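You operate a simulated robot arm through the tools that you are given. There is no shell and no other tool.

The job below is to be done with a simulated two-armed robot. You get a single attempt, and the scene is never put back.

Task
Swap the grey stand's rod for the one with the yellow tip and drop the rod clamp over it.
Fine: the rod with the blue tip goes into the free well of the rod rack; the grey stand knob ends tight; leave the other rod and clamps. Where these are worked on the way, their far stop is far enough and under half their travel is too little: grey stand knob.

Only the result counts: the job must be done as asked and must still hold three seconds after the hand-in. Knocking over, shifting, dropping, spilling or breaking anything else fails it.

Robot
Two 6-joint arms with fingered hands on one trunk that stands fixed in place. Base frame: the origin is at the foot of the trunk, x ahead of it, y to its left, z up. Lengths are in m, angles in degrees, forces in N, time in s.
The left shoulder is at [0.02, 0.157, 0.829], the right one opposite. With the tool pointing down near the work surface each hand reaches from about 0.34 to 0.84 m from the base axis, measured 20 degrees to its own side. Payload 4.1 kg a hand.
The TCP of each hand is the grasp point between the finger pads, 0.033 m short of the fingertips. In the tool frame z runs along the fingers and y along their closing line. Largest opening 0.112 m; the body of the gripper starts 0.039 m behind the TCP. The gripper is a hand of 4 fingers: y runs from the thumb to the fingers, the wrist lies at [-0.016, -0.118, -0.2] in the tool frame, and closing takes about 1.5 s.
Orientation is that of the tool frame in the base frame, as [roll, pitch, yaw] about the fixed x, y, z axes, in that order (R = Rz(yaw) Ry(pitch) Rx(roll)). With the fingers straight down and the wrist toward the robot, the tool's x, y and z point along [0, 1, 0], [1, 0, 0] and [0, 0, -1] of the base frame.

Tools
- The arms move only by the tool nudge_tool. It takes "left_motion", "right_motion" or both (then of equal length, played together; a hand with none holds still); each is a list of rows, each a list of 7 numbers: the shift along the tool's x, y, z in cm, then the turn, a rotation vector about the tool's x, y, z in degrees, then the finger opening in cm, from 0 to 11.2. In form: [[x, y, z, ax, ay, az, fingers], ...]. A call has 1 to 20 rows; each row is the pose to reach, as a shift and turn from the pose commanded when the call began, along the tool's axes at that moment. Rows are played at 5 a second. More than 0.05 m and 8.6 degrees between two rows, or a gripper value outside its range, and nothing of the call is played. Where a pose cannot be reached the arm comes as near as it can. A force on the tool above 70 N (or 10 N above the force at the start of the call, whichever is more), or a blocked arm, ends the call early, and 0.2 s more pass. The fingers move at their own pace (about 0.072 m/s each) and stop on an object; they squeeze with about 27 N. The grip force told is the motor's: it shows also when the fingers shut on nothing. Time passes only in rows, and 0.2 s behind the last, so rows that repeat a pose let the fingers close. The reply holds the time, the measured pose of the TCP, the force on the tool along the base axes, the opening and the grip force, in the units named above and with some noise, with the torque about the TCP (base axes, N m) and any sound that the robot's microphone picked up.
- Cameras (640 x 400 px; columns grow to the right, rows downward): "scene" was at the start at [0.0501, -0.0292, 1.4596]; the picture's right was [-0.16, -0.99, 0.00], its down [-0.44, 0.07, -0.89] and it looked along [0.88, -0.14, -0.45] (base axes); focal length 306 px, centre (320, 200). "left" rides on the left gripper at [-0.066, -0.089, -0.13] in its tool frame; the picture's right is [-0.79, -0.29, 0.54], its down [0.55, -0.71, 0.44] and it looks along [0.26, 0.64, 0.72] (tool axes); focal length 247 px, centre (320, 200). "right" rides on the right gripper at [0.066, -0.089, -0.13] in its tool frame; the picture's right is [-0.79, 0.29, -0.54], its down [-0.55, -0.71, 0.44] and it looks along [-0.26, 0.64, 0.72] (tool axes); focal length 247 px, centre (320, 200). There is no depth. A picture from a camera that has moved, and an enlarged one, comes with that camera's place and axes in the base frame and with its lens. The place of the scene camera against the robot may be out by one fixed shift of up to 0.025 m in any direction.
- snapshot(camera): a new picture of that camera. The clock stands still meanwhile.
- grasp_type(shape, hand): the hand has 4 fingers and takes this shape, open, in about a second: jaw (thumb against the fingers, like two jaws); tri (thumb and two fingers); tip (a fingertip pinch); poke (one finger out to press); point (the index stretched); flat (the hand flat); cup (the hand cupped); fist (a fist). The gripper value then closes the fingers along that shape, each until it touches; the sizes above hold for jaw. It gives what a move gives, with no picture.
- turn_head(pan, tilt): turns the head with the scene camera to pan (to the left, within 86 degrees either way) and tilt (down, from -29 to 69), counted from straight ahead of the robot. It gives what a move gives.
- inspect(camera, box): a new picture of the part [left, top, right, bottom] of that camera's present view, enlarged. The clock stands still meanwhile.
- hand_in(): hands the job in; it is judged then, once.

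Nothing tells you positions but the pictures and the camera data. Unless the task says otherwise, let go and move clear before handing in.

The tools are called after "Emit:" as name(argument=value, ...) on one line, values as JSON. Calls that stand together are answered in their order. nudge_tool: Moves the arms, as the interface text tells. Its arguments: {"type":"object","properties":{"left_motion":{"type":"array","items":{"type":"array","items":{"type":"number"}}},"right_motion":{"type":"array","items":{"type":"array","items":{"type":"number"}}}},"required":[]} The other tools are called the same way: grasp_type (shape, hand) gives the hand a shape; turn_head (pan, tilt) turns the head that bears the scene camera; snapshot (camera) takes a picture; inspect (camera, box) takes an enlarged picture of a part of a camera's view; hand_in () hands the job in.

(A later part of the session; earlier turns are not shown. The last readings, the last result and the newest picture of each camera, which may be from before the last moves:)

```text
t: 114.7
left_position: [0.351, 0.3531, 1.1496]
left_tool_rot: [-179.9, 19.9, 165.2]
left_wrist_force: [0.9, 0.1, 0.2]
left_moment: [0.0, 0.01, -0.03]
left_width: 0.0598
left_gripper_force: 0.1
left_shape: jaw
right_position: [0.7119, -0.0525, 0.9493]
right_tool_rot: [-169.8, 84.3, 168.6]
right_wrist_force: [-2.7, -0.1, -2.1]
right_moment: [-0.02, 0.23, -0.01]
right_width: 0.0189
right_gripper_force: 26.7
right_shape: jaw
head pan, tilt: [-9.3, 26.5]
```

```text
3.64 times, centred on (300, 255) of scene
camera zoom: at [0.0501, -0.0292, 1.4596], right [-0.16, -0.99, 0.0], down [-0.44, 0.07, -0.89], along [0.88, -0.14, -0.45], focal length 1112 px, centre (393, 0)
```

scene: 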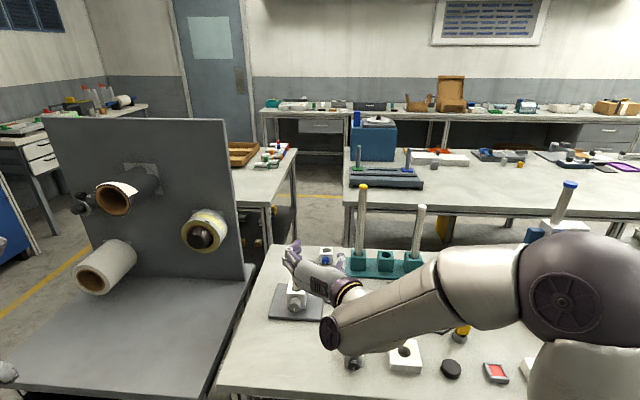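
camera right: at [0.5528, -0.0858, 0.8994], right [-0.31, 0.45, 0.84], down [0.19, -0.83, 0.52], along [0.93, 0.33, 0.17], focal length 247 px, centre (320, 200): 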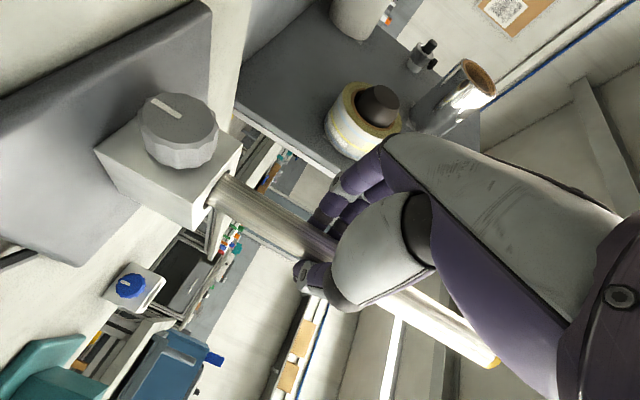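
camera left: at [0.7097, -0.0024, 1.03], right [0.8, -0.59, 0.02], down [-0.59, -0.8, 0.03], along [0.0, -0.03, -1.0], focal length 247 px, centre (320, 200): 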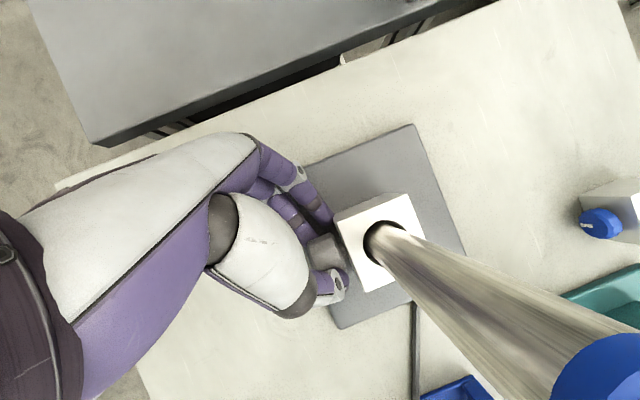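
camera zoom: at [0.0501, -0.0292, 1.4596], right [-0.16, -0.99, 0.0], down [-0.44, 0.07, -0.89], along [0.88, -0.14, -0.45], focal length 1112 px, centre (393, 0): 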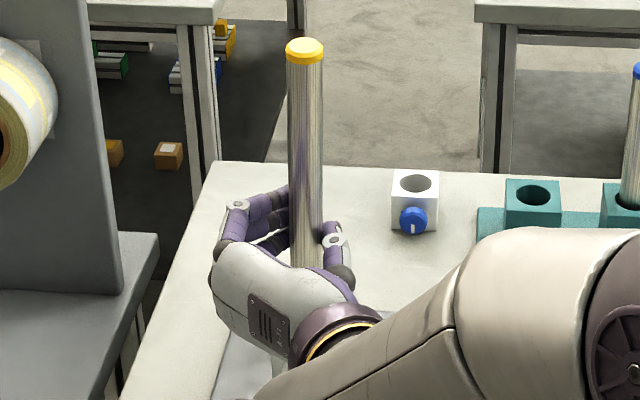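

Emit:
nudge_tool(right_motion=[[0.4, 0, 0.04, 0, 0, 0, 0], [0.8, 0.01, 0.08, 0, 0, 0, 0], [1.2, 0.02, 0.12, 0, 0, 0, 0], [1.6, 0.03, 0.16, 0, 0, 0, 0], [1.6, 0.03, 0.16, 0, 0, 0, 0]])

Emit:
snapshot(camera="right")

Emit:
inspect(camera="scene", box=[250, 200, 350, 310])

```text
t: 115.9
left_position: [0.3483, 0.3537, 1.1499]
left_tool_rot: [-179.8, 19.8, 165.3]
left_wrist_force: [-0.5, 0.1, 0.3]
left_moment: [0.01, 0.01, 0.01]
left_width: 0.0597
left_gripper_force: 0.1
left_shape: jaw
right_position: [0.713, -0.0524, 0.9368]
right_tool_rot: [-171.6, 84.7, 166.6]
right_wrist_force: [6.4, -1.6, 24.2]
right_moment: [0.16, -0.3, -0.03]
right_width: 0.0171
right_gripper_force: 26.9
right_shape: jaw
head pan, tilt: [-9.3, 26.5]
```

```text
taken
camera right: at [0.5534, -0.0852, 0.8856], right [-0.32, 0.45, 0.83], down [0.19, -0.83, 0.52], along [0.93, 0.32, 0.18], focal length 247 px, centre (320, 200)
```

right: 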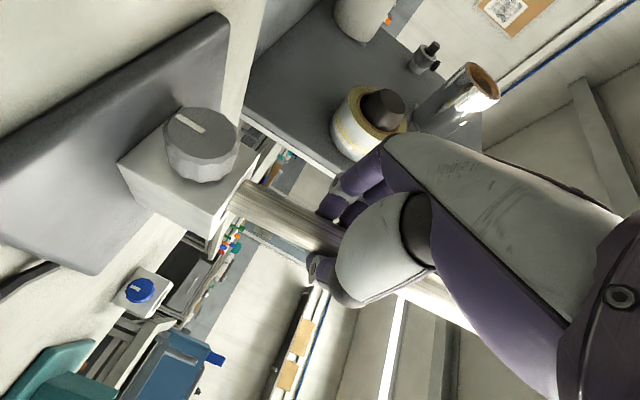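

```text
3.64 times, centred on (300, 255) of scene
camera zoom: at [0.0496, -0.0292, 1.4596], right [-0.16, -0.99, 0.0], down [-0.44, 0.07, -0.9], along [0.88, -0.14, -0.45], focal length 1112 px, centre (393, 0)
```

zoom: 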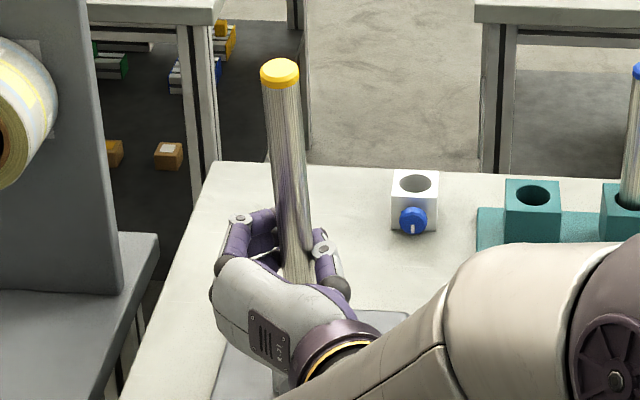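

The rod has bottomed (24 N). I ease off, open, and retreat to see how it stands.

Emit:
nudge_tool(right_motion=[[-0.6, 0, -0.05, 0, 0, 0, 0], [-0.9, -0.15, -0.05, 0, 0, 0, 0], [-0.9, -0.25, 0.1, 0, 0, 0, 0], [-0.9, -0.25, 0.1, 0, 0, 0, 0]])

Emit:
inspect(camera="scene", box=[250, 200, 350, 310])

Emit:
snapshot(camera="right")

```text
t: 116.9
left_position: [0.3496, 0.3537, 1.1499]
left_tool_rot: [-179.9, 19.9, 165.2]
left_wrist_force: [0.1, 0.2, -0.4]
left_moment: [-0.01, -0.04, 0.0]
left_width: 0.0598
left_gripper_force: 0.0
left_shape: jaw
right_position: [0.7121, -0.0562, 0.9394]
right_tool_rot: [-169.1, 84.0, 169.1]
right_wrist_force: [0.6, 0.5, -3.8]
right_moment: [0.04, 0.05, -0.02]
right_width: 0.017
right_gripper_force: 27.5
right_shape: jaw
head pan, tilt: [-9.3, 26.5]
```

```text
3.64 times, centred on (300, 255) of scene
camera zoom: at [0.0502, -0.0292, 1.4596], right [-0.16, -0.99, 0.0], down [-0.44, 0.07, -0.89], along [0.88, -0.14, -0.45], focal length 1112 px, centre (393, 0)
```

zoom: 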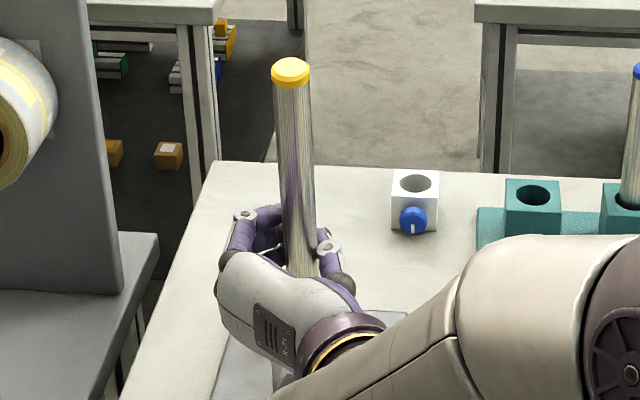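

```text
taken
camera right: at [0.5527, -0.0891, 0.8909], right [-0.31, 0.45, 0.84], down [0.2, -0.83, 0.52], along [0.93, 0.33, 0.17], focal length 247 px, centre (320, 200)
```

right: 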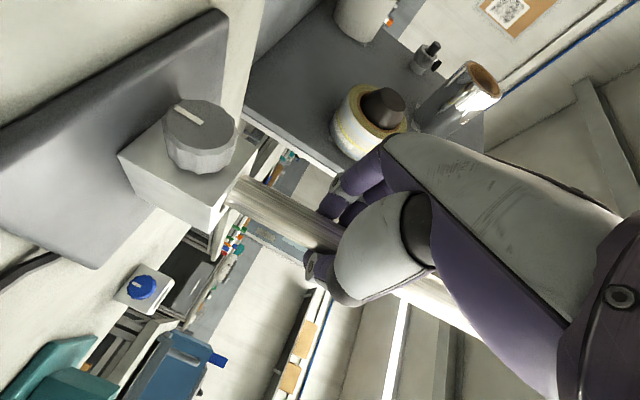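

Emit:
nudge_tool(right_motion=[[0, 0, 0, 0, 0, 0, 2.5], [0, 0, 0, 0, 0, 0, 4], [0, 0, 0, 0, 0, 0, 6], [0, 0, 0, 0, 0, 0, 8], [0.15, 0, -1.5, 0, 0, 0, 8], [0.35, 0, -3.5, 0, 0, 0, 8], [0.6, 0, -6, 0, 0, 0, 8], [0.9, 0, -9, 0, 0, 0, 8], [1.2, 0, -12, 0, 0, 0, 8], [1.2, 0, -12, 0, 0, 0, 8]])

Emit:
inspect(camera="scene", box=[250, 200, 350, 310])

Emit:
snapshot(camera="right")

```text
t: 119.1
left_position: [0.3507, 0.353, 1.1499]
left_tool_rot: [-180.0, 19.9, 165.3]
left_wrist_force: [0.2, 0.7, -0.5]
left_moment: [0.0, -0.02, 0.02]
left_width: 0.0596
left_gripper_force: 0.0
left_shape: jaw
right_position: [0.6003, -0.0112, 0.9423]
right_tool_rot: [-169.6, 84.4, 168.6]
right_wrist_force: [-0.1, 0.5, 0.3]
right_moment: [-0.01, 0.01, 0.0]
right_width: 0.0795
right_gripper_force: 0.0
right_shape: jaw
head pan, tilt: [-9.3, 26.5]
```

```text
3.64 times, centred on (300, 255) of scene
camera zoom: at [0.0501, -0.0292, 1.4596], right [-0.16, -0.99, 0.0], down [-0.44, 0.07, -0.89], along [0.88, -0.14, -0.45], focal length 1112 px, centre (393, 0)
```

zoom: 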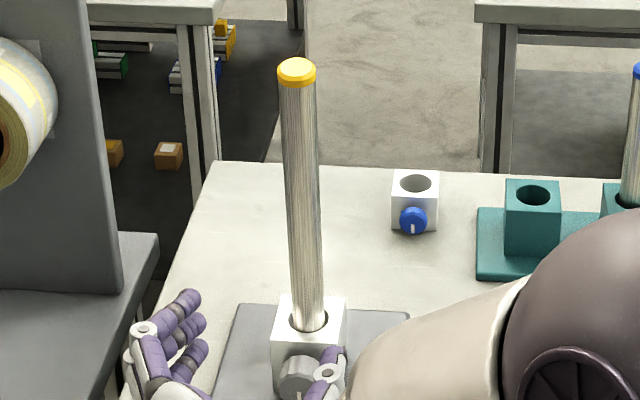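

```text
taken
camera right: at [0.4416, -0.0436, 0.8919], right [-0.31, 0.45, 0.84], down [0.19, -0.83, 0.52], along [0.93, 0.33, 0.18], focal length 247 px, centre (320, 200)
```

right: 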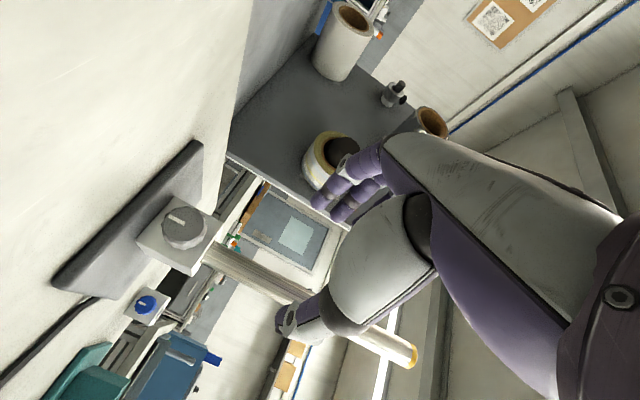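

The yellow rod stands fully inserted, leaning ~7° in the loose bore. I move the right hand away to the right so the left hand can tighten the knob.

Emit:
nudge_tool(right_motion=[[-3.3, -0.5, -0.5, 0, 0, 0, 8], [-6.6, -1, -0.8, 0, 0, 0, 8], [-9.9, -2, -1, 0, 0, 0, 8], [-11, -6, -1, 0, 0, 0, 8], [-12, -10.5, -1, 0, 0, 0, 8], [-13, -15, -1, 0, 0, 0, 8], [-14, -19.5, -1, 0, 0, 0, 8], [-14.5, -24, -1, 0, 0, 0, 8], [-15, -28.5, -1, 0, 0, 0, 8], [-15.2, -33, -1, 0, 0, 0, 8], [-15.3, -37.5, -1, 0, 0, 0, 8], [-15.3, -42, -1, 0, 0, 0, 8], [-15.3, -42, -1, 0, 0, 0, 8]])

Emit:
snapshot(camera="scene")

Emit:
inspect(camera="scene", box=[250, 200, 350, 330])

```text
t: 121.9
left_position: [0.3498, 0.3527, 1.1494]
left_tool_rot: [-179.8, 19.9, 165.2]
left_wrist_force: [0.3, -0.6, -0.5]
left_moment: [0.03, 0.0, -0.06]
left_width: 0.0597
left_gripper_force: 0.0
left_shape: jaw
right_position: [0.452, -0.4001, 1.1062]
right_tool_rot: [-169.7, 84.3, 168.6]
right_wrist_force: [0.0, 0.6, -0.6]
right_moment: [-0.03, 0.01, -0.01]
right_width: 0.0798
right_gripper_force: 0.0
right_shape: jaw
head pan, tilt: [-9.3, 26.5]
```

```text
taken
```

scene: 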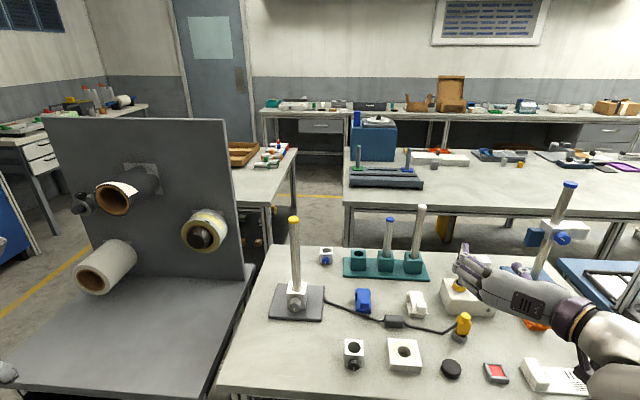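

```text
3.08 times, centred on (300, 265) of scene
camera zoom: at [0.0501, -0.0291, 1.4596], right [-0.16, -0.99, 0.0], down [-0.44, 0.07, -0.89], along [0.88, -0.14, -0.45], focal length 941 px, centre (382, 0)
```

zoom: 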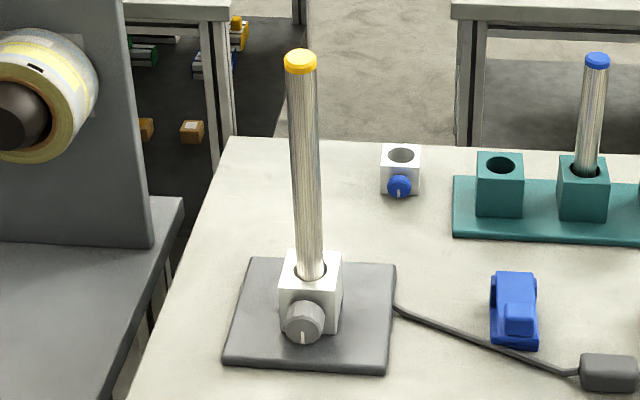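

Everything is in place. Tightening with the left hand would sweep its camera through the tall rod, so I'll use the right hand in the same grip pose instead, since its camera sits on the far side. First I move it in front of the stand area.

Emit:
nudge_tool(right_motion=[[0, 4.4, 0.35, -1.5, 0, -0.14, 6], [0, 8.9, 0.7, -2.9, 0, -0.28, 6], [0, 13.3, 1.0, -4.4, 0, -0.42, 6], [0, 17.8, 1.4, -5.8, 0, -0.56, 6], [0.06, 22.2, 1.7, -7.3, -0.1, -0.7, 6], [0.06, 22.2, 1.7, -7.3, -0.1, -0.7, 6]])

Emit:
nudge_tool(right_motion=[[0, 0, 0, 0, 8, 0, 6], [0, 0, 0, 0, 16, 0, 6], [0, 0, 0, 0, 24, 0, 6], [0, 0, 0, 0, 32, 0, 6], [0, 0, 0, 0, 40, 0, 6], [0, 0, 0, 0, 48, 0, 6], [0, 0, 0, 0, 56, 0, 6], [0, 0, 0, 0, 64, 0, 6], [0, 0, 0, 0, 64, 0, 6]])

Emit:
snapshot(camera="scene")

Emit:
snapshot(camera="right")

```text
t: 123.3
left_position: [0.35, 0.3521, 1.1501]
left_tool_rot: [-179.8, 20.0, 165.3]
left_wrist_force: [0.2, 0.1, -0.7]
left_moment: [0.02, -0.03, -0.01]
left_width: 0.0597
left_gripper_force: 0.1
left_shape: jaw
right_position: [0.5486, -0.2026, 1.0956]
right_tool_rot: [-170.1, 84.3, 175.7]
right_wrist_force: [-0.5, 0.1, -1.0]
right_moment: [0.0, -0.01, 0.0]
right_width: 0.0605
right_gripper_force: 0.1
right_shape: jaw
head pan, tilt: [-9.3, 26.5]
```

```text
t: 125.3
left_position: [0.3504, 0.3521, 1.1497]
left_tool_rot: [-179.8, 20.0, 165.2]
left_wrist_force: [0.4, 0.5, 0.1]
left_moment: [0.0, 0.0, -0.02]
left_width: 0.0597
left_gripper_force: 0.1
left_shape: jaw
right_position: [0.5487, -0.1997, 1.0979]
right_tool_rot: [-179.0, 20.3, 166.0]
right_wrist_force: [-0.2, 0.2, -0.4]
right_moment: [-0.02, 0.01, -0.01]
right_width: 0.0604
right_gripper_force: 0.0
right_shape: jaw
right hand out of reach, approached as far as the arm can: row 4, 5, 6
head pan, tilt: [-9.3, 26.5]
```

```text
taken
```

scene: 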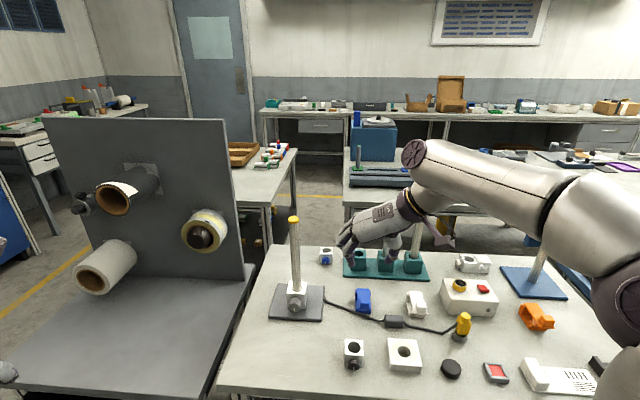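

```text
taken
camera right: at [0.4241, -0.2575, 1.1989], right [0.61, 0.15, 0.78], down [0.47, -0.86, -0.2], along [0.63, 0.49, -0.6], focal length 247 px, centre (320, 200)
```

right: 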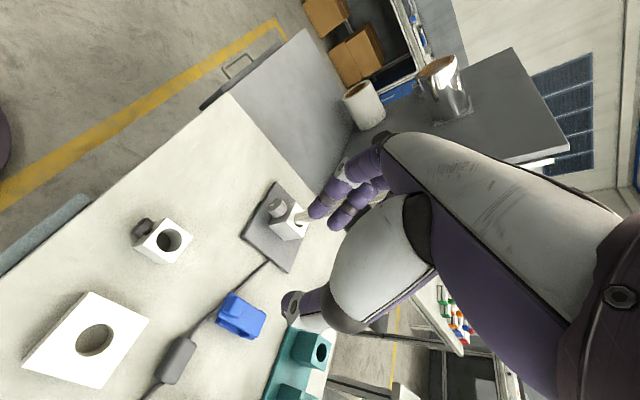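

The right hand is in the right attitude. I lean it 25° left and bring it to just above-front of the knob.

Emit:
nudge_tool(right_motion=[[0, 3.2, 2.6, 3.9, 0, -1.4, 6], [0, 6.4, 5.2, 7.8, 0, -2.8, 6], [0, 9.7, 7.7, 11.7, 0, -4.2, 6], [0, 12.9, 10.3, 15.7, 0, -5.7, 6], [0, 16.1, 12.9, 19.6, 0, -7.1, 6], [-0.07, 19.3, 15.46, 23.5, 0, -8.5, 6], [-0.07, 19.3, 15.46, 23.5, 0, -8.5, 6]])

Emit:
snapshot(camera="right")

Emit:
inspect(camera="scene", box=[250, 200, 400, 330])

```text
t: 126.9
left_position: [0.3497, 0.3528, 1.1492]
left_tool_rot: [-179.9, 19.9, 165.2]
left_wrist_force: [0.3, 0.7, 0.6]
left_moment: [0.02, 0.02, 0.01]
left_width: 0.0596
left_gripper_force: 0.0
left_shape: jaw
right_position: [0.648, -0.0268, 0.9472]
right_tool_rot: [-152.5, 18.4, 174.7]
right_wrist_force: [-0.6, -0.2, -0.1]
right_moment: [0.03, 0.0, 0.02]
right_width: 0.0605
right_gripper_force: 0.0
right_shape: jaw
head pan, tilt: [-9.3, 26.5]
```

```text
taken
camera right: at [0.5357, -0.0353, 1.0763], right [0.69, 0.44, 0.58], down [0.46, -0.88, 0.12], along [0.56, 0.19, -0.81], focal length 247 px, centre (320, 200)
```

right: 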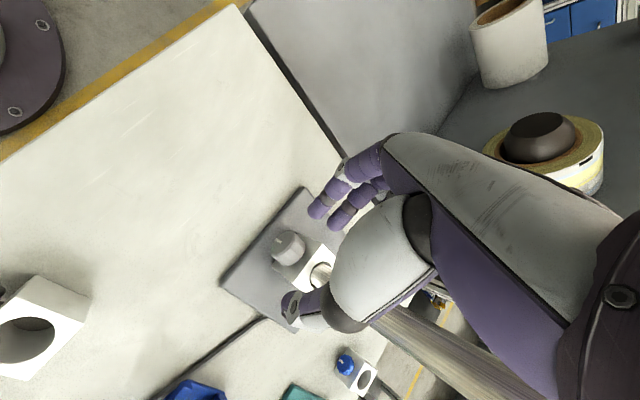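

```text
3.08 times, centred on (325, 265) of scene
camera zoom: at [0.05, -0.0293, 1.4596], right [-0.16, -0.99, 0.0], down [-0.44, 0.07, -0.9], along [0.88, -0.14, -0.45], focal length 941 px, centre (305, 0)
```

zoom: 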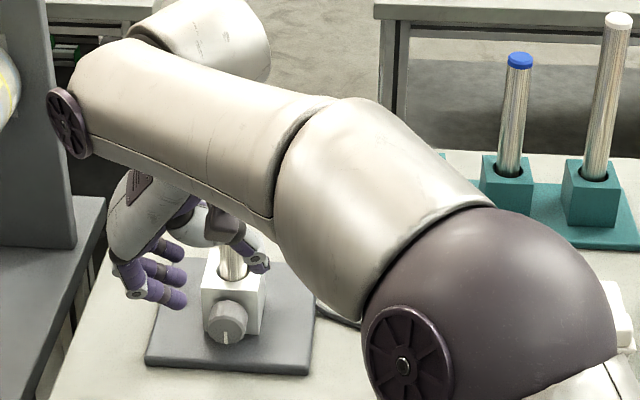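

The wrist link is uncomfortably near the rod's tip in this attitude. I back off and flatten the hand by 15° so the wrist stays further from the rod.

Emit:
nudge_tool(right_motion=[[1.9, 0, -0.7, 0, 0, 0, 6], [3.8, 0, -1.4, 0, 0, 0, 6], [3.8, 0, -1.4, 0, -7.5, 0, 6], [3.8, 0, -1.4, 0, -15, 0, 6], [3.8, 0, -1.4, 0, -15, 0, 6]])

Emit:
snapshot(camera="right")

Emit:
snapshot(camera="scene")

```text
t: 128.1
left_position: [0.3498, 0.3535, 1.1489]
left_tool_rot: [-179.9, 19.9, 165.2]
left_wrist_force: [-0.1, -0.5, 0.3]
left_moment: [0.05, 0.01, -0.01]
left_width: 0.0597
left_gripper_force: 0.1
left_shape: jaw
right_position: [0.6094, -0.0189, 0.9464]
right_tool_rot: [-149.1, 31.5, -177.3]
right_wrist_force: [-0.3, 1.6, -0.2]
right_moment: [0.02, 0.0, -0.03]
right_width: 0.0601
right_gripper_force: 0.0
right_shape: jaw
head pan, tilt: [-9.3, 26.5]
```

```text
taken
camera right: at [0.4716, -0.0352, 1.0487], right [0.49, 0.55, 0.68], down [0.52, -0.81, 0.28], along [0.71, 0.22, -0.67], focal length 247 px, centre (320, 200)
```

right: 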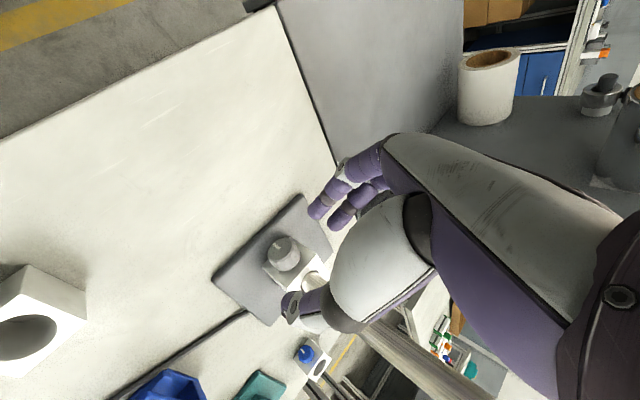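

```text
taken
```

scene: 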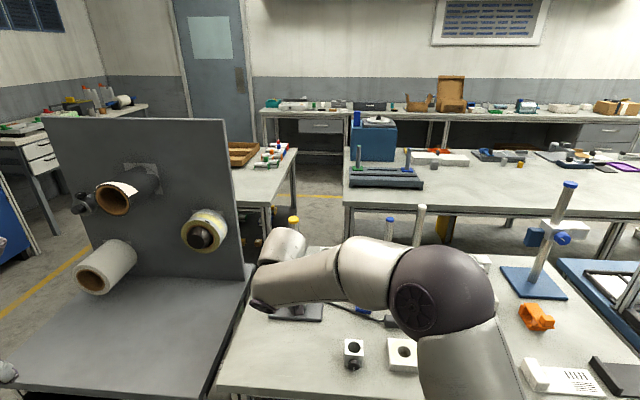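

The rod is untouched, and the right camera now sees the knob face directly. I lean to 35° and move in around the knob.

Emit:
nudge_tool(right_motion=[[0.6, 1.4, 2.7, 2.5, 0, -1.7, 5.2], [1.15, 2.7, 5.3, 4.9, 0, -3.5, 5.2], [1.72, 4.06, 7.96, 7.4, 0, -5.2, 5.2], [0.75, 4.06, 8.65, 7.4, 0, -5.2, 5.2], [-0.2, 4.06, 9.3, 7.4, 0, -5.2, 5.2], [-1.14, 4.06, 9.99, 7.4, 0, -5.2, 5.2], [-1.14, 4.06, 9.99, 7.4, 0, -5.2, 5.2]])

Emit:
snapshot(camera="right")

Emit:
inspect(camera="right", box=[180, 150, 400, 350])

```text
t: 129.7
left_position: [0.3497, 0.3528, 1.1497]
left_tool_rot: [-179.9, 19.8, 165.2]
left_wrist_force: [-0.1, -0.4, -0.9]
left_moment: [0.01, -0.01, 0.03]
left_width: 0.0597
left_gripper_force: 0.0
left_shape: jaw
right_position: [0.6773, -0.0325, 0.8642]
right_tool_rot: [-139.2, 28.4, -172.2]
right_wrist_force: [-0.7, -0.3, -0.7]
right_moment: [-0.01, 0.01, 0.02]
right_width: 0.052
right_gripper_force: 0.0
right_shape: jaw
head pan, tilt: [-9.3, 26.5]
```

```text
taken
camera right: at [0.5429, -0.0329, 0.9715], right [0.51, 0.64, 0.57], down [0.53, -0.76, 0.38], along [0.68, 0.11, -0.73], focal length 247 px, centre (320, 200)
```

right: 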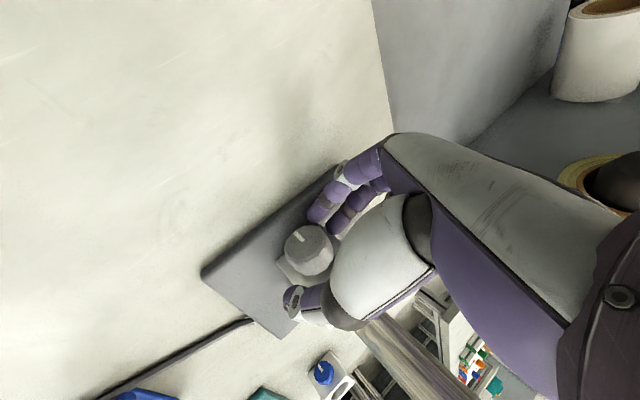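

```text
2.00 times, centred on (290, 250) of right
camera zoom: at [0.5429, -0.0329, 0.9715], right [0.51, 0.64, 0.57], down [0.53, -0.76, 0.38], along [0.68, 0.11, -0.73], focal length 494 px, centre (380, 100)
```

zoom: 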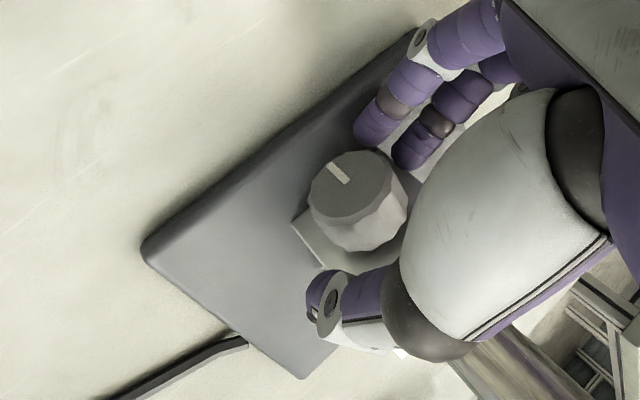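

Emit:
nudge_tool(right_motion=[[0, 0.3, 0, 0, 0, 0, 4.5], [0, 0.3, 0, 0, 0, 0, 4], [0, 0.3, 0, 0, 0, 0, 3], [0, 0.3, 0, 0, 0, 0, 2], [0, 0.3, 0, 0, 0, 0, 1], [0, 0.3, 0, 0, 0, 0, 0], [0, 0.3, 0, 0, 0, 0, 0], [0, 0.3, 0, 0, 0, 0, 0]])

Emit:
inspect(camera="right", box=[180, 150, 400, 350])

```text
t: 131.5
left_position: [0.3498, 0.3534, 1.15]
left_tool_rot: [-179.8, 19.9, 165.2]
left_wrist_force: [-0.8, 0.4, -0.2]
left_moment: [0.0, 0.0, 0.01]
left_width: 0.0598
left_gripper_force: 0.0
left_shape: jaw
right_position: [0.6765, -0.0302, 0.8608]
right_tool_rot: [-139.3, 28.3, -172.4]
right_wrist_force: [-2.3, 4.8, 2.9]
right_moment: [0.15, 0.07, 0.26]
right_width: 0.0315
right_gripper_force: 27.4
right_shape: jaw
head pan, tilt: [-9.3, 26.5]
```

```text
2.00 times, centred on (290, 250) of right
camera zoom: at [0.5429, -0.0301, 0.9699], right [0.51, 0.64, 0.57], down [0.53, -0.76, 0.38], along [0.68, 0.11, -0.73], focal length 494 px, centre (380, 100)
```

zoom: 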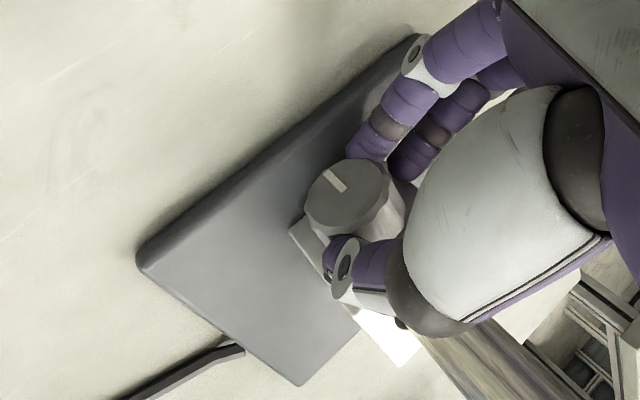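

Gripped. I turn clockwise in 7° steps.

Emit:
nudge_tool(right_motion=[[0.009, -0.256, 0.013, -5.73, 0, 4.02, 0], [0.036, -0.508, 0.051, -11.47, 0, 8.04, 0], [0.08, -0.753, 0.114, -17.2, 0, 12.05, 0], [0.141, -0.986, 0.201, -22.9, 0, 16.07, 0], [0.141, -0.986, 0.201, -22.9, 0, 16.07, 0]])

Emit:
inspect(camera="right", box=[180, 150, 400, 350])

```text
t: 132.7
left_position: [0.3492, 0.3526, 1.1498]
left_tool_rot: [-179.9, 20.0, 165.1]
left_wrist_force: [0.4, 0.1, 0.7]
left_moment: [-0.01, 0.02, 0.0]
left_width: 0.0596
left_gripper_force: 0.0
left_shape: jaw
right_position: [0.6864, -0.0391, 0.8746]
right_tool_rot: [-167.8, 36.3, 171.8]
right_wrist_force: [-18.1, -3.9, -2.7]
right_moment: [-0.35, 0.55, -0.01]
right_width: 0.0319
right_gripper_force: 27.4
right_shape: jaw
right hand out of reach, approached as far as the arm can: row 4
head pan, tilt: [-9.3, 26.5]
```

```text
2.00 times, centred on (290, 250) of right
camera zoom: at [0.5395, -0.0768, 0.9542], right [0.41, 0.34, 0.85], down [0.49, -0.86, 0.11], along [0.77, 0.37, -0.52], focal length 494 px, centre (380, 100)
```

zoom: 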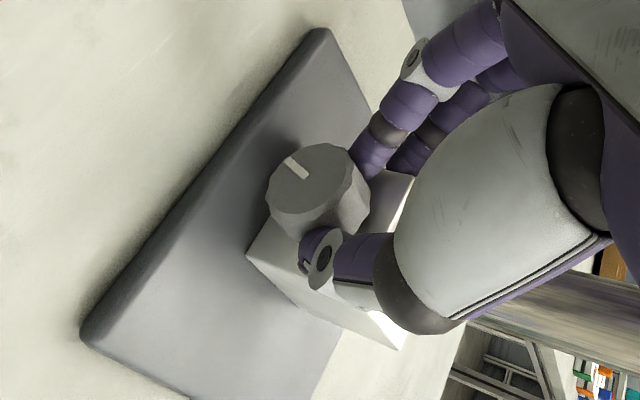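

The knob turned with the hand (~28°), but near this attitude the arm hits a wrist limit. I release and back off, then check the tick.

Emit:
nudge_tool(right_motion=[[0, 0, 0, 0, 0, 0, 3.5], [0, 0, -0.3, 0, 0, 0, 5], [0.5, 0, -1.5, 0, 0, 0, 6], [1, 0, -3, 0, 0, 0, 6], [1.5, 0, -5, 0, 0, 0, 6], [1.5, 0, -5, 0, 0, 0, 6]])

Emit:
snapshot(camera="right")

Emit:
snapshot(camera="scene")

```text
t: 134.1
left_position: [0.3504, 0.3532, 1.1501]
left_tool_rot: [-179.9, 19.9, 165.3]
left_wrist_force: [-0.3, -0.2, -0.5]
left_moment: [0.02, 0.0, -0.01]
left_width: 0.0594
left_gripper_force: 0.0
left_shape: jaw
right_position: [0.6368, -0.0262, 0.8979]
right_tool_rot: [-171.3, 35.2, 170.6]
right_wrist_force: [0.5, 0.2, 0.4]
right_moment: [-0.01, 0.0, 0.03]
right_width: 0.0598
right_gripper_force: 0.2
right_shape: jaw
right hand out of reach, approached as far as the arm can: row 2, 3
head pan, tilt: [-9.3, 26.5]
```

```text
taken
camera right: at [0.4909, -0.0706, 0.977], right [0.42, 0.3, 0.86], down [0.5, -0.86, 0.05], along [0.75, 0.41, -0.51], focal length 247 px, centre (320, 200)
```

right: 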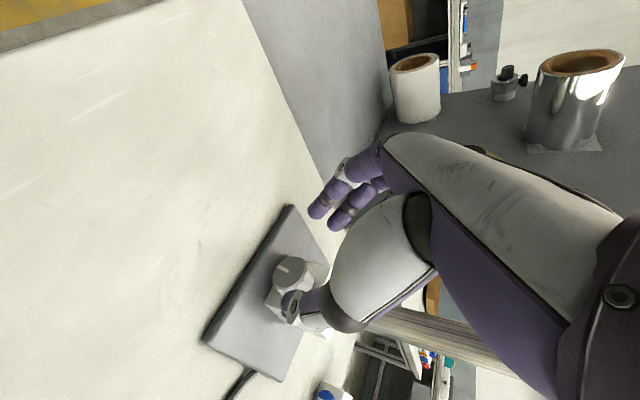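

```text
taken
```

scene: 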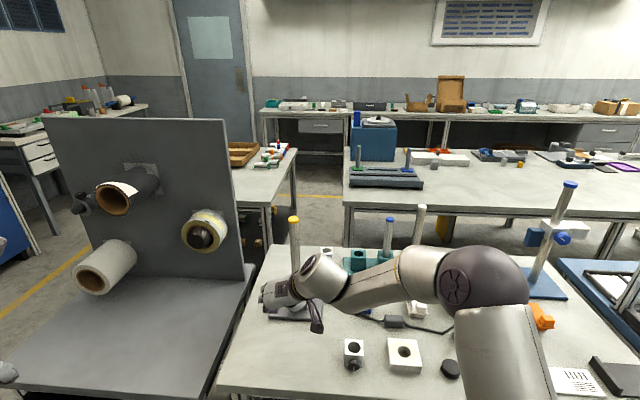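

Emit:
nudge_tool(right_motion=[[0, 0, -1, 0, 5, 0, 6], [0, 0, -2, 0, 10, 0, 6], [0, 0, -2, 0, 15, 0, 6], [0, 0, -2, 0, 15, 0, 6]])

Emit:
snapshot(camera="right")

Emit:
snapshot(camera="scene")

```text
t: 135.1
left_position: [0.3498, 0.3532, 1.1499]
left_tool_rot: [-179.9, 19.9, 165.3]
left_wrist_force: [-0.7, 0.1, -0.2]
left_moment: [-0.01, -0.02, 0.02]
left_width: 0.0596
left_gripper_force: 0.1
left_shape: jaw
right_position: [0.649, -0.0244, 0.9125]
right_tool_rot: [-172.2, 35.3, 169.0]
right_wrist_force: [0.2, 0.9, -0.8]
right_moment: [-0.03, -0.03, 0.01]
right_width: 0.0599
right_gripper_force: 0.0
right_shape: jaw
right hand out of reach, approached as far as the arm can: row 1, 2, 3, 4
head pan, tilt: [-9.3, 26.5]
```

```text
taken
camera right: at [0.5034, -0.0675, 0.9906], right [0.42, 0.28, 0.86], down [0.49, -0.87, 0.05], along [0.77, 0.4, -0.5], focal length 247 px, centre (320, 200)
```

right: 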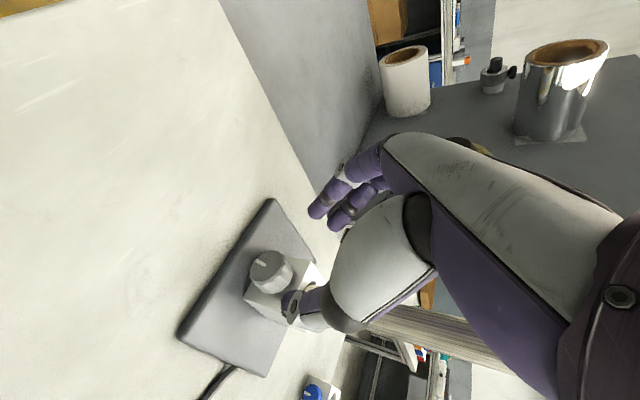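

```text
taken
```

scene: 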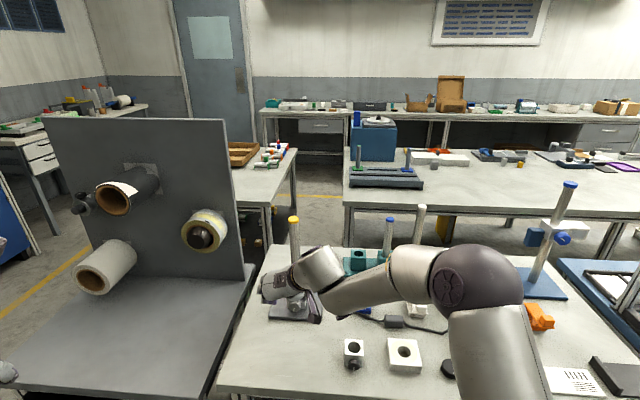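

This branch can't pitch further down, so I flatten the hand instead (about 40° below horizontal) and stand off from the knob.

Emit:
nudge_tool(right_motion=[[1.0, -0.2, -1.1, 0, -5, 0, 6], [1.96, -0.43, -2.27, 0, -10, 0, 6], [1.96, -0.43, -2.27, 0, -15, 0, 6], [1.96, -0.43, -2.27, 0, -15, 0, 6]])

Emit:
snapshot(camera="right")

```text
t: 136.1
left_position: [0.3487, 0.3529, 1.15]
left_tool_rot: [-179.8, 19.8, 165.2]
left_wrist_force: [0.2, 0.1, 0.3]
left_moment: [0.05, -0.04, -0.02]
left_width: 0.0595
left_gripper_force: 0.0
left_shape: jaw
right_position: [0.6333, -0.0174, 0.9345]
right_tool_rot: [-164.4, 48.1, 174.5]
right_wrist_force: [0.9, 0.5, -0.9]
right_moment: [-0.01, 0.0, 0.02]
right_width: 0.06
right_gripper_force: 0.1
right_shape: jaw
right hand out of reach, approached as far as the arm can: row 1, 2, 3, 4
head pan, tilt: [-9.3, 26.5]
```

```text
taken
camera right: at [0.4736, -0.0525, 0.9864], right [0.24, 0.4, 0.88], down [0.46, -0.85, 0.26], along [0.86, 0.34, -0.39], focal length 247 px, centre (320, 200)
```

right: 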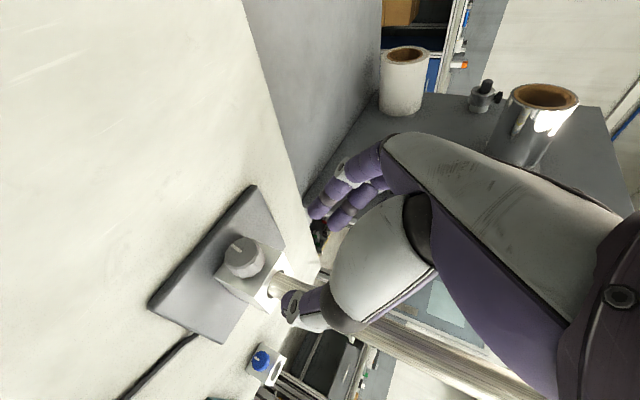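

Emit:
nudge_tool(right_motion=[[1.2, -0.5, -0.9, 0, -8, 0, 6], [2.5, -1.12, -1.89, 0, -16, 0, 6], [2.5, -1.12, -1.89, 0, -16, 0, 6]])

```text
t: 136.9
left_position: [0.3499, 0.3529, 1.15]
left_tool_rot: [-179.8, 19.9, 165.4]
left_wrist_force: [0.3, -0.3, -0.4]
left_moment: [0.0, 0.01, -0.01]
left_width: 0.0596
left_gripper_force: 0.1
left_shape: jaw
right_position: [0.5781, 0.0254, 0.9466]
right_tool_rot: [-160.5, 64.9, 179.8]
right_wrist_force: [-0.9, 0.1, 0.1]
right_moment: [0.0, -0.02, -0.01]
right_width: 0.0595
right_gripper_force: 0.1
right_shape: jaw
right hand out of reach, approached as far as the arm can: row 1, 2, 3
head pan, tilt: [-9.3, 26.5]
```

Emit:
snapshot(camera="scene")

Emit:
snapshot(camera="right")

```text
taken
```

scene: 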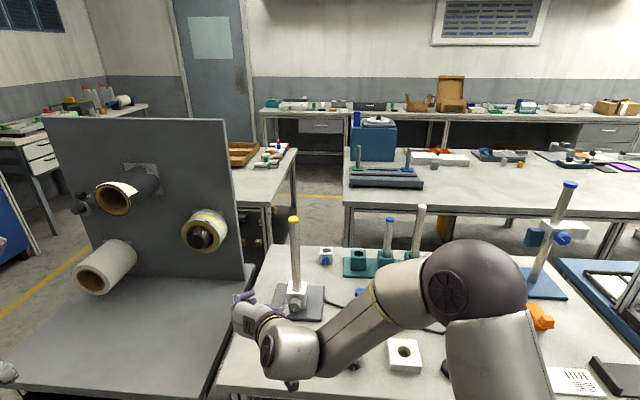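

```text
taken
camera right: at [0.4125, -0.0139, 0.9529], right [-0.03, 0.45, 0.89], down [0.39, -0.82, 0.43], along [0.92, 0.36, -0.15], focal length 247 px, centre (320, 200)
```

right: 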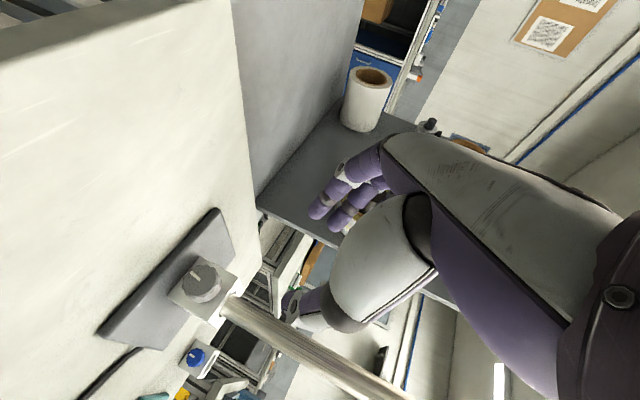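

The right arm is awkward here, so I'll let the left hand do the tightening after all, with a flatter pitch so its camera clears the rod. First I take the right hand back and away to the right.

Emit:
nudge_tool(right_motion=[[-2.3, -1.6, -2.5, 0, 0, 0, 6], [-4.6, -3.2, -5, 0, 0, 0, 6], [-6.9, -4.8, -7.6, 0, 0, 0, 6], [-7.5, -9, -6.8, 0, 0, 0, 6], [-8, -13.5, -5.9, 0, 0, 0, 6], [-8.5, -18, -5, 0, 0, 0, 6], [-9, -22.5, -4.2, 0, 0, 0, 6], [-9.4, -27, -3.4, 0, 0, 0, 6], [-9.8, -31.5, -2.5, 0, 0, 0, 6], [-10.2, -35.6, -1.7, 0, 0, 0, 6], [-10.2, -35.6, -1.7, 0, 0, 0, 6]])

Emit:
snapshot(camera="scene")

Emit:
inspect(camera="scene", box=[250, 200, 350, 330])

```text
t: 139.3
left_position: [0.3496, 0.3539, 1.1494]
left_tool_rot: [-180.0, 19.9, 165.2]
left_wrist_force: [0.1, 1.0, 0.3]
left_moment: [-0.05, -0.04, 0.0]
left_width: 0.0596
left_gripper_force: 0.1
left_shape: jaw
right_position: [0.5015, -0.2964, 1.1007]
right_tool_rot: [-150.9, 65.2, -167.8]
right_wrist_force: [1.3, -4.8, -0.7]
right_moment: [0.25, -0.15, 0.26]
right_width: 0.0596
right_gripper_force: 0.1
right_shape: jaw
right hand out of reach, approached as far as the arm can: row 5, 6, 7, 8, 9, 10
head pan, tilt: [-9.3, 26.5]
```

```text
taken
```

scene: 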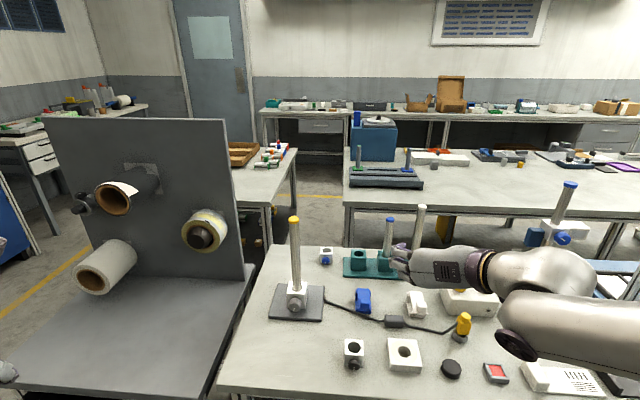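

```text
3.08 times, centred on (300, 265) of scene
camera zoom: at [0.0501, -0.0288, 1.4596], right [-0.16, -0.99, 0.0], down [-0.44, 0.07, -0.89], along [0.88, -0.14, -0.45], focal length 941 px, centre (382, 0)
```

zoom: 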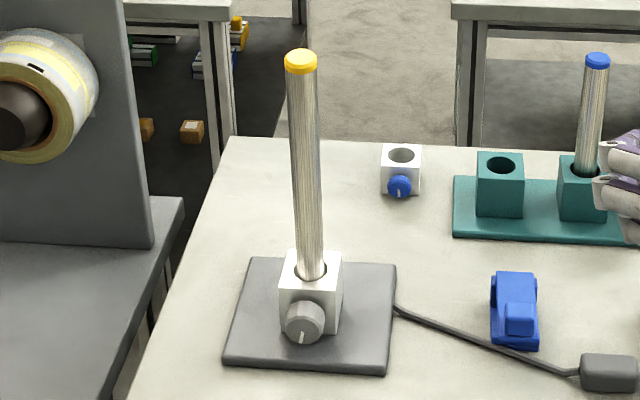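

Emit:
inspect(camera="scene", box=[280, 280, 320, 320])

```text
10.00 times, centred on (300, 300) of scene
camera zoom: at [0.0501, -0.0288, 1.4596], right [-0.16, -0.99, 0.0], down [-0.44, 0.07, -0.89], along [0.88, -0.14, -0.45], focal length 3058 px, centre (520, -800)
```

zoom: 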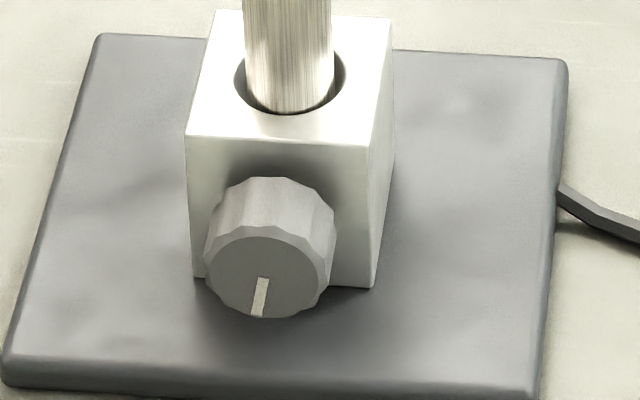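

The knob turned only about 8° clockwise in total. I move the right hand further away and bring the left hand in.

Emit:
nudge_tool(left_motion=[[-2.1, -2.4, 2.4, 0, 0, 0, 6], [-4.2, -4.7, 4.7, 0, 0, 0, 6], [-6.4, -7.1, 7.1, 0, 0, 0, 6], [-8.5, -9.5, 9.4, 0, 0, 0, 6], [-10.6, -11.8, 11.8, 0, 0, 0, 6], [-12.7, -14.2, 14.2, 0, 0, 0, 6], [-14.9, -16.5, 16.5, 0, 0, 0, 6], [-17, -18.9, 18.9, 0, 0, 0, 6], [-19.1, -21.3, 21.2, 0, 0, 0, 6], [-21.2, -23.6, 23.6, 0, 0, 0, 6], [-21.2, -23.6, 23.6, 0, 0, 0, 6]], right_motion=[[0, -4.3, -1, 0, 0, 0, 6], [0, -8.6, -2.1, 0, 0, 0, 6], [0, -12.9, -3.1, 0, 0, 0, 6], [0.07, -17.2, -4.2, 0, 0, 0, 6], [0.07, -17.2, -4.2, 0, 0, 0, 6], [0.07, -17.2, -4.2, 0, 0, 0, 6], [0.07, -17.2, -4.2, 0, 0, 0, 6], [0.07, -17.2, -4.2, 0, 0, 0, 6], [0.07, -17.2, -4.2, 0, 0, 0, 6], [0.07, -17.2, -4.2, 0, 0, 0, 6], [0.07, -17.2, -4.2, 0, 0, 0, 6]])

Emit:
nudge_tool(left_motion=[[0, 0, 0, 0, -7.5, 0, 6], [0, 0, 0, 0, -15, 0, 6], [0, 0, 0, 0, -15, 0, 6]])

Emit:
snapshot(camera="scene")

```text
t: 141.7
left_position: [0.5618, 0.0512, 0.9998]
left_tool_rot: [-179.9, 19.8, 165.2]
left_wrist_force: [-0.4, 2.0, 0.5]
left_moment: [0.0, 0.01, -0.06]
left_width: 0.0595
left_gripper_force: 0.1
left_shape: jaw
right_position: [0.4119, -0.454, 1.1333]
right_tool_rot: [-160.4, 64.7, 179.8]
right_wrist_force: [-1.2, 0.0, 0.7]
right_moment: [-0.02, -0.02, 0.04]
right_width: 0.0599
right_gripper_force: 0.1
right_shape: jaw
head pan, tilt: [-9.3, 26.5]
```

```text
t: 142.5
left_position: [0.5728, 0.0501, 1.017]
left_tool_rot: [-179.8, 34.4, 165.2]
left_wrist_force: [0.2, 0.0, -0.7]
left_moment: [0.02, 0.0, 0.01]
left_width: 0.0594
left_gripper_force: 0.0
left_shape: jaw
left hand out of reach, approached as far as the arm can: row 2, 3
right_position: [0.4119, -0.4536, 1.1347]
right_tool_rot: [-160.2, 64.8, -179.9]
right_wrist_force: [-0.2, -0.2, -0.2]
right_moment: [-0.02, 0.02, 0.02]
right_width: 0.0601
right_gripper_force: 0.0
right_shape: jaw
head pan, tilt: [-9.3, 26.5]
```

```text
taken
```

scene: 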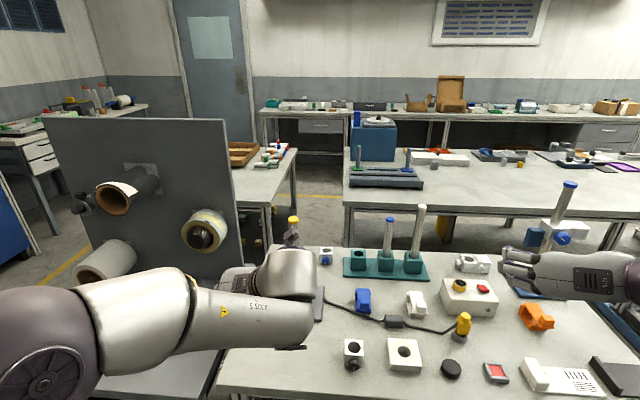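

The left arm can't flatten enough here. I'll instead lean the loose rod away from the robot with the right hand, so the left hand's camera has room. Left hand moves off, right hand comes back in.

Emit:
nudge_tool(left_motion=[[1.8, 2.5, -3, 0, 1.3, 0, 6], [3.7, 5.1, -6.1, 0, 2.6, 0, 6], [5.5, 7.6, -9.1, 0, 3.9, 0, 6], [7.3, 10.2, -12.2, 0, 5.1, 0, 6], [9.2, 12.7, -15.2, 0, 6.4, 0, 6], [11, 15.3, -18.2, 0, 7.7, 0, 6], [12.8, 17.8, -21.3, 0, 9, 0, 6], [12.8, 17.8, -21.3, 0, 9, 0, 6]], right_motion=[[0.2, 3.9, 0.2, 0, -2.7, 1.3, 7], [0.4, 7.8, 0.3, 0, -5.4, 2.5, 7], [0.6, 11.7, 0.5, 0, -8.1, 3.8, 7], [0.7, 15.6, 0.7, 0, -10.9, 5.1, 7], [0.9, 19.5, 0.8, 0, -13.6, 6.4, 7], [1.1, 23.4, 1.0, 0, -16.3, 7.6, 7], [1.29, 27.35, 1.16, 0, -19, 8.9, 7], [1.29, 27.35, 1.16, 0, -19, 8.9, 7]])

Emit:
snapshot(camera="scene")

```text
t: 144.3
left_position: [0.3987, 0.2823, 1.1173]
left_tool_rot: [-180.0, 25.9, 165.1]
left_wrist_force: [-0.5, -0.6, 0.4]
left_moment: [0.02, 0.02, 0.02]
left_width: 0.0597
left_gripper_force: 0.1
left_shape: jaw
right_position: [0.4994, -0.1972, 1.0789]
right_tool_rot: [174.5, 85.3, 154.4]
right_wrist_force: [-0.6, -0.3, 1.5]
right_moment: [-0.02, 0.0, 0.01]
right_width: 0.0697
right_gripper_force: 0.1
right_shape: jaw
head pan, tilt: [-9.3, 26.5]
```

```text
taken
```

scene: 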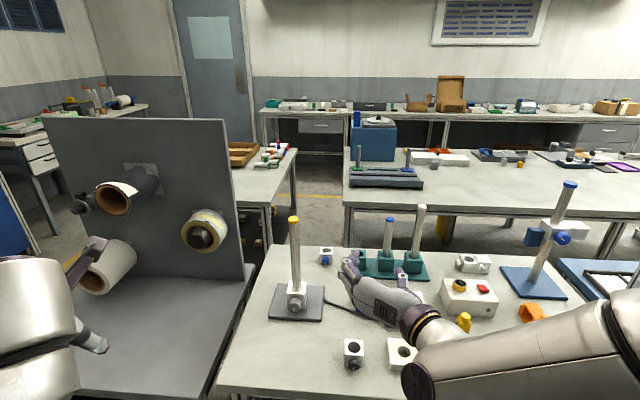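

Emit:
nudge_tool(right_motion=[[1.6, 3.4, 1.0, 0, 0, 0, 7], [3.2, 6.8, 2.1, 0, 0, 0, 7], [4.8, 10.1, 3.1, 0, 0, 0, 7], [6.4, 13.5, 4.1, 0, 0, 0, 7], [8, 16.9, 5.1, 0, 0, 0, 7], [9.58, 20.29, 6.17, 0, 0, 0, 7], [9.3, 20.3, 8.8, 0, 0, 0, 7], [9.1, 20.3, 11.5, 0, 0, 0, 7], [8.92, 20.31, 14.15, 0, 0, 0, 7], [8.92, 20.31, 14.15, 0, 0, 0, 7]])

Emit:
snapshot(camera="right")

Emit:
inspect(camera="scene", box=[250, 200, 350, 310])

```text
t: 146.5
left_position: [0.3989, 0.2819, 1.1193]
left_tool_rot: [-180.0, 26.0, 165.2]
left_wrist_force: [-0.8, -0.2, -0.2]
left_moment: [-0.02, 0.02, 0.02]
left_width: 0.0594
left_gripper_force: 0.1
left_shape: jaw
right_position: [0.6962, -0.0527, 0.9797]
right_tool_rot: [174.9, 85.2, 154.7]
right_wrist_force: [0.5, 0.3, -0.9]
right_moment: [0.04, -0.01, 0.02]
right_width: 0.0697
right_gripper_force: 0.1
right_shape: jaw
head pan, tilt: [-9.3, 26.5]
```

```text
taken
camera right: at [0.5384, -0.0887, 0.9264], right [-0.35, 0.43, 0.84], down [0.2, -0.84, 0.51], along [0.92, 0.35, 0.2], focal length 247 px, centre (320, 200)
```

right: 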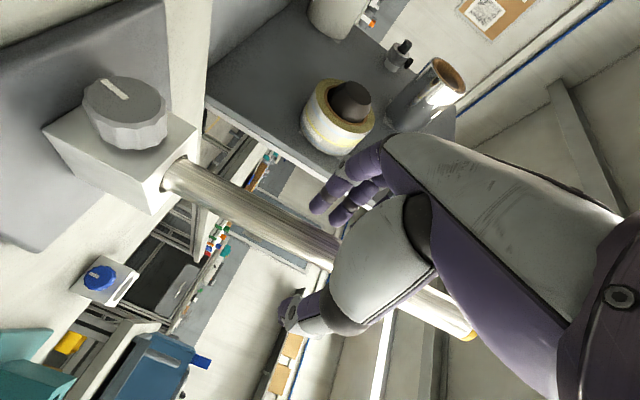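

```text
3.64 times, centred on (300, 255) of scene
camera zoom: at [0.0501, -0.0292, 1.4596], right [-0.16, -0.99, 0.0], down [-0.44, 0.07, -0.9], along [0.88, -0.14, -0.45], focal length 1112 px, centre (393, 0)
```

zoom: 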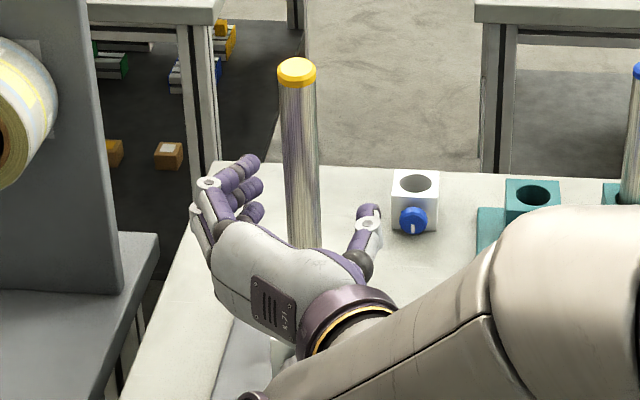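

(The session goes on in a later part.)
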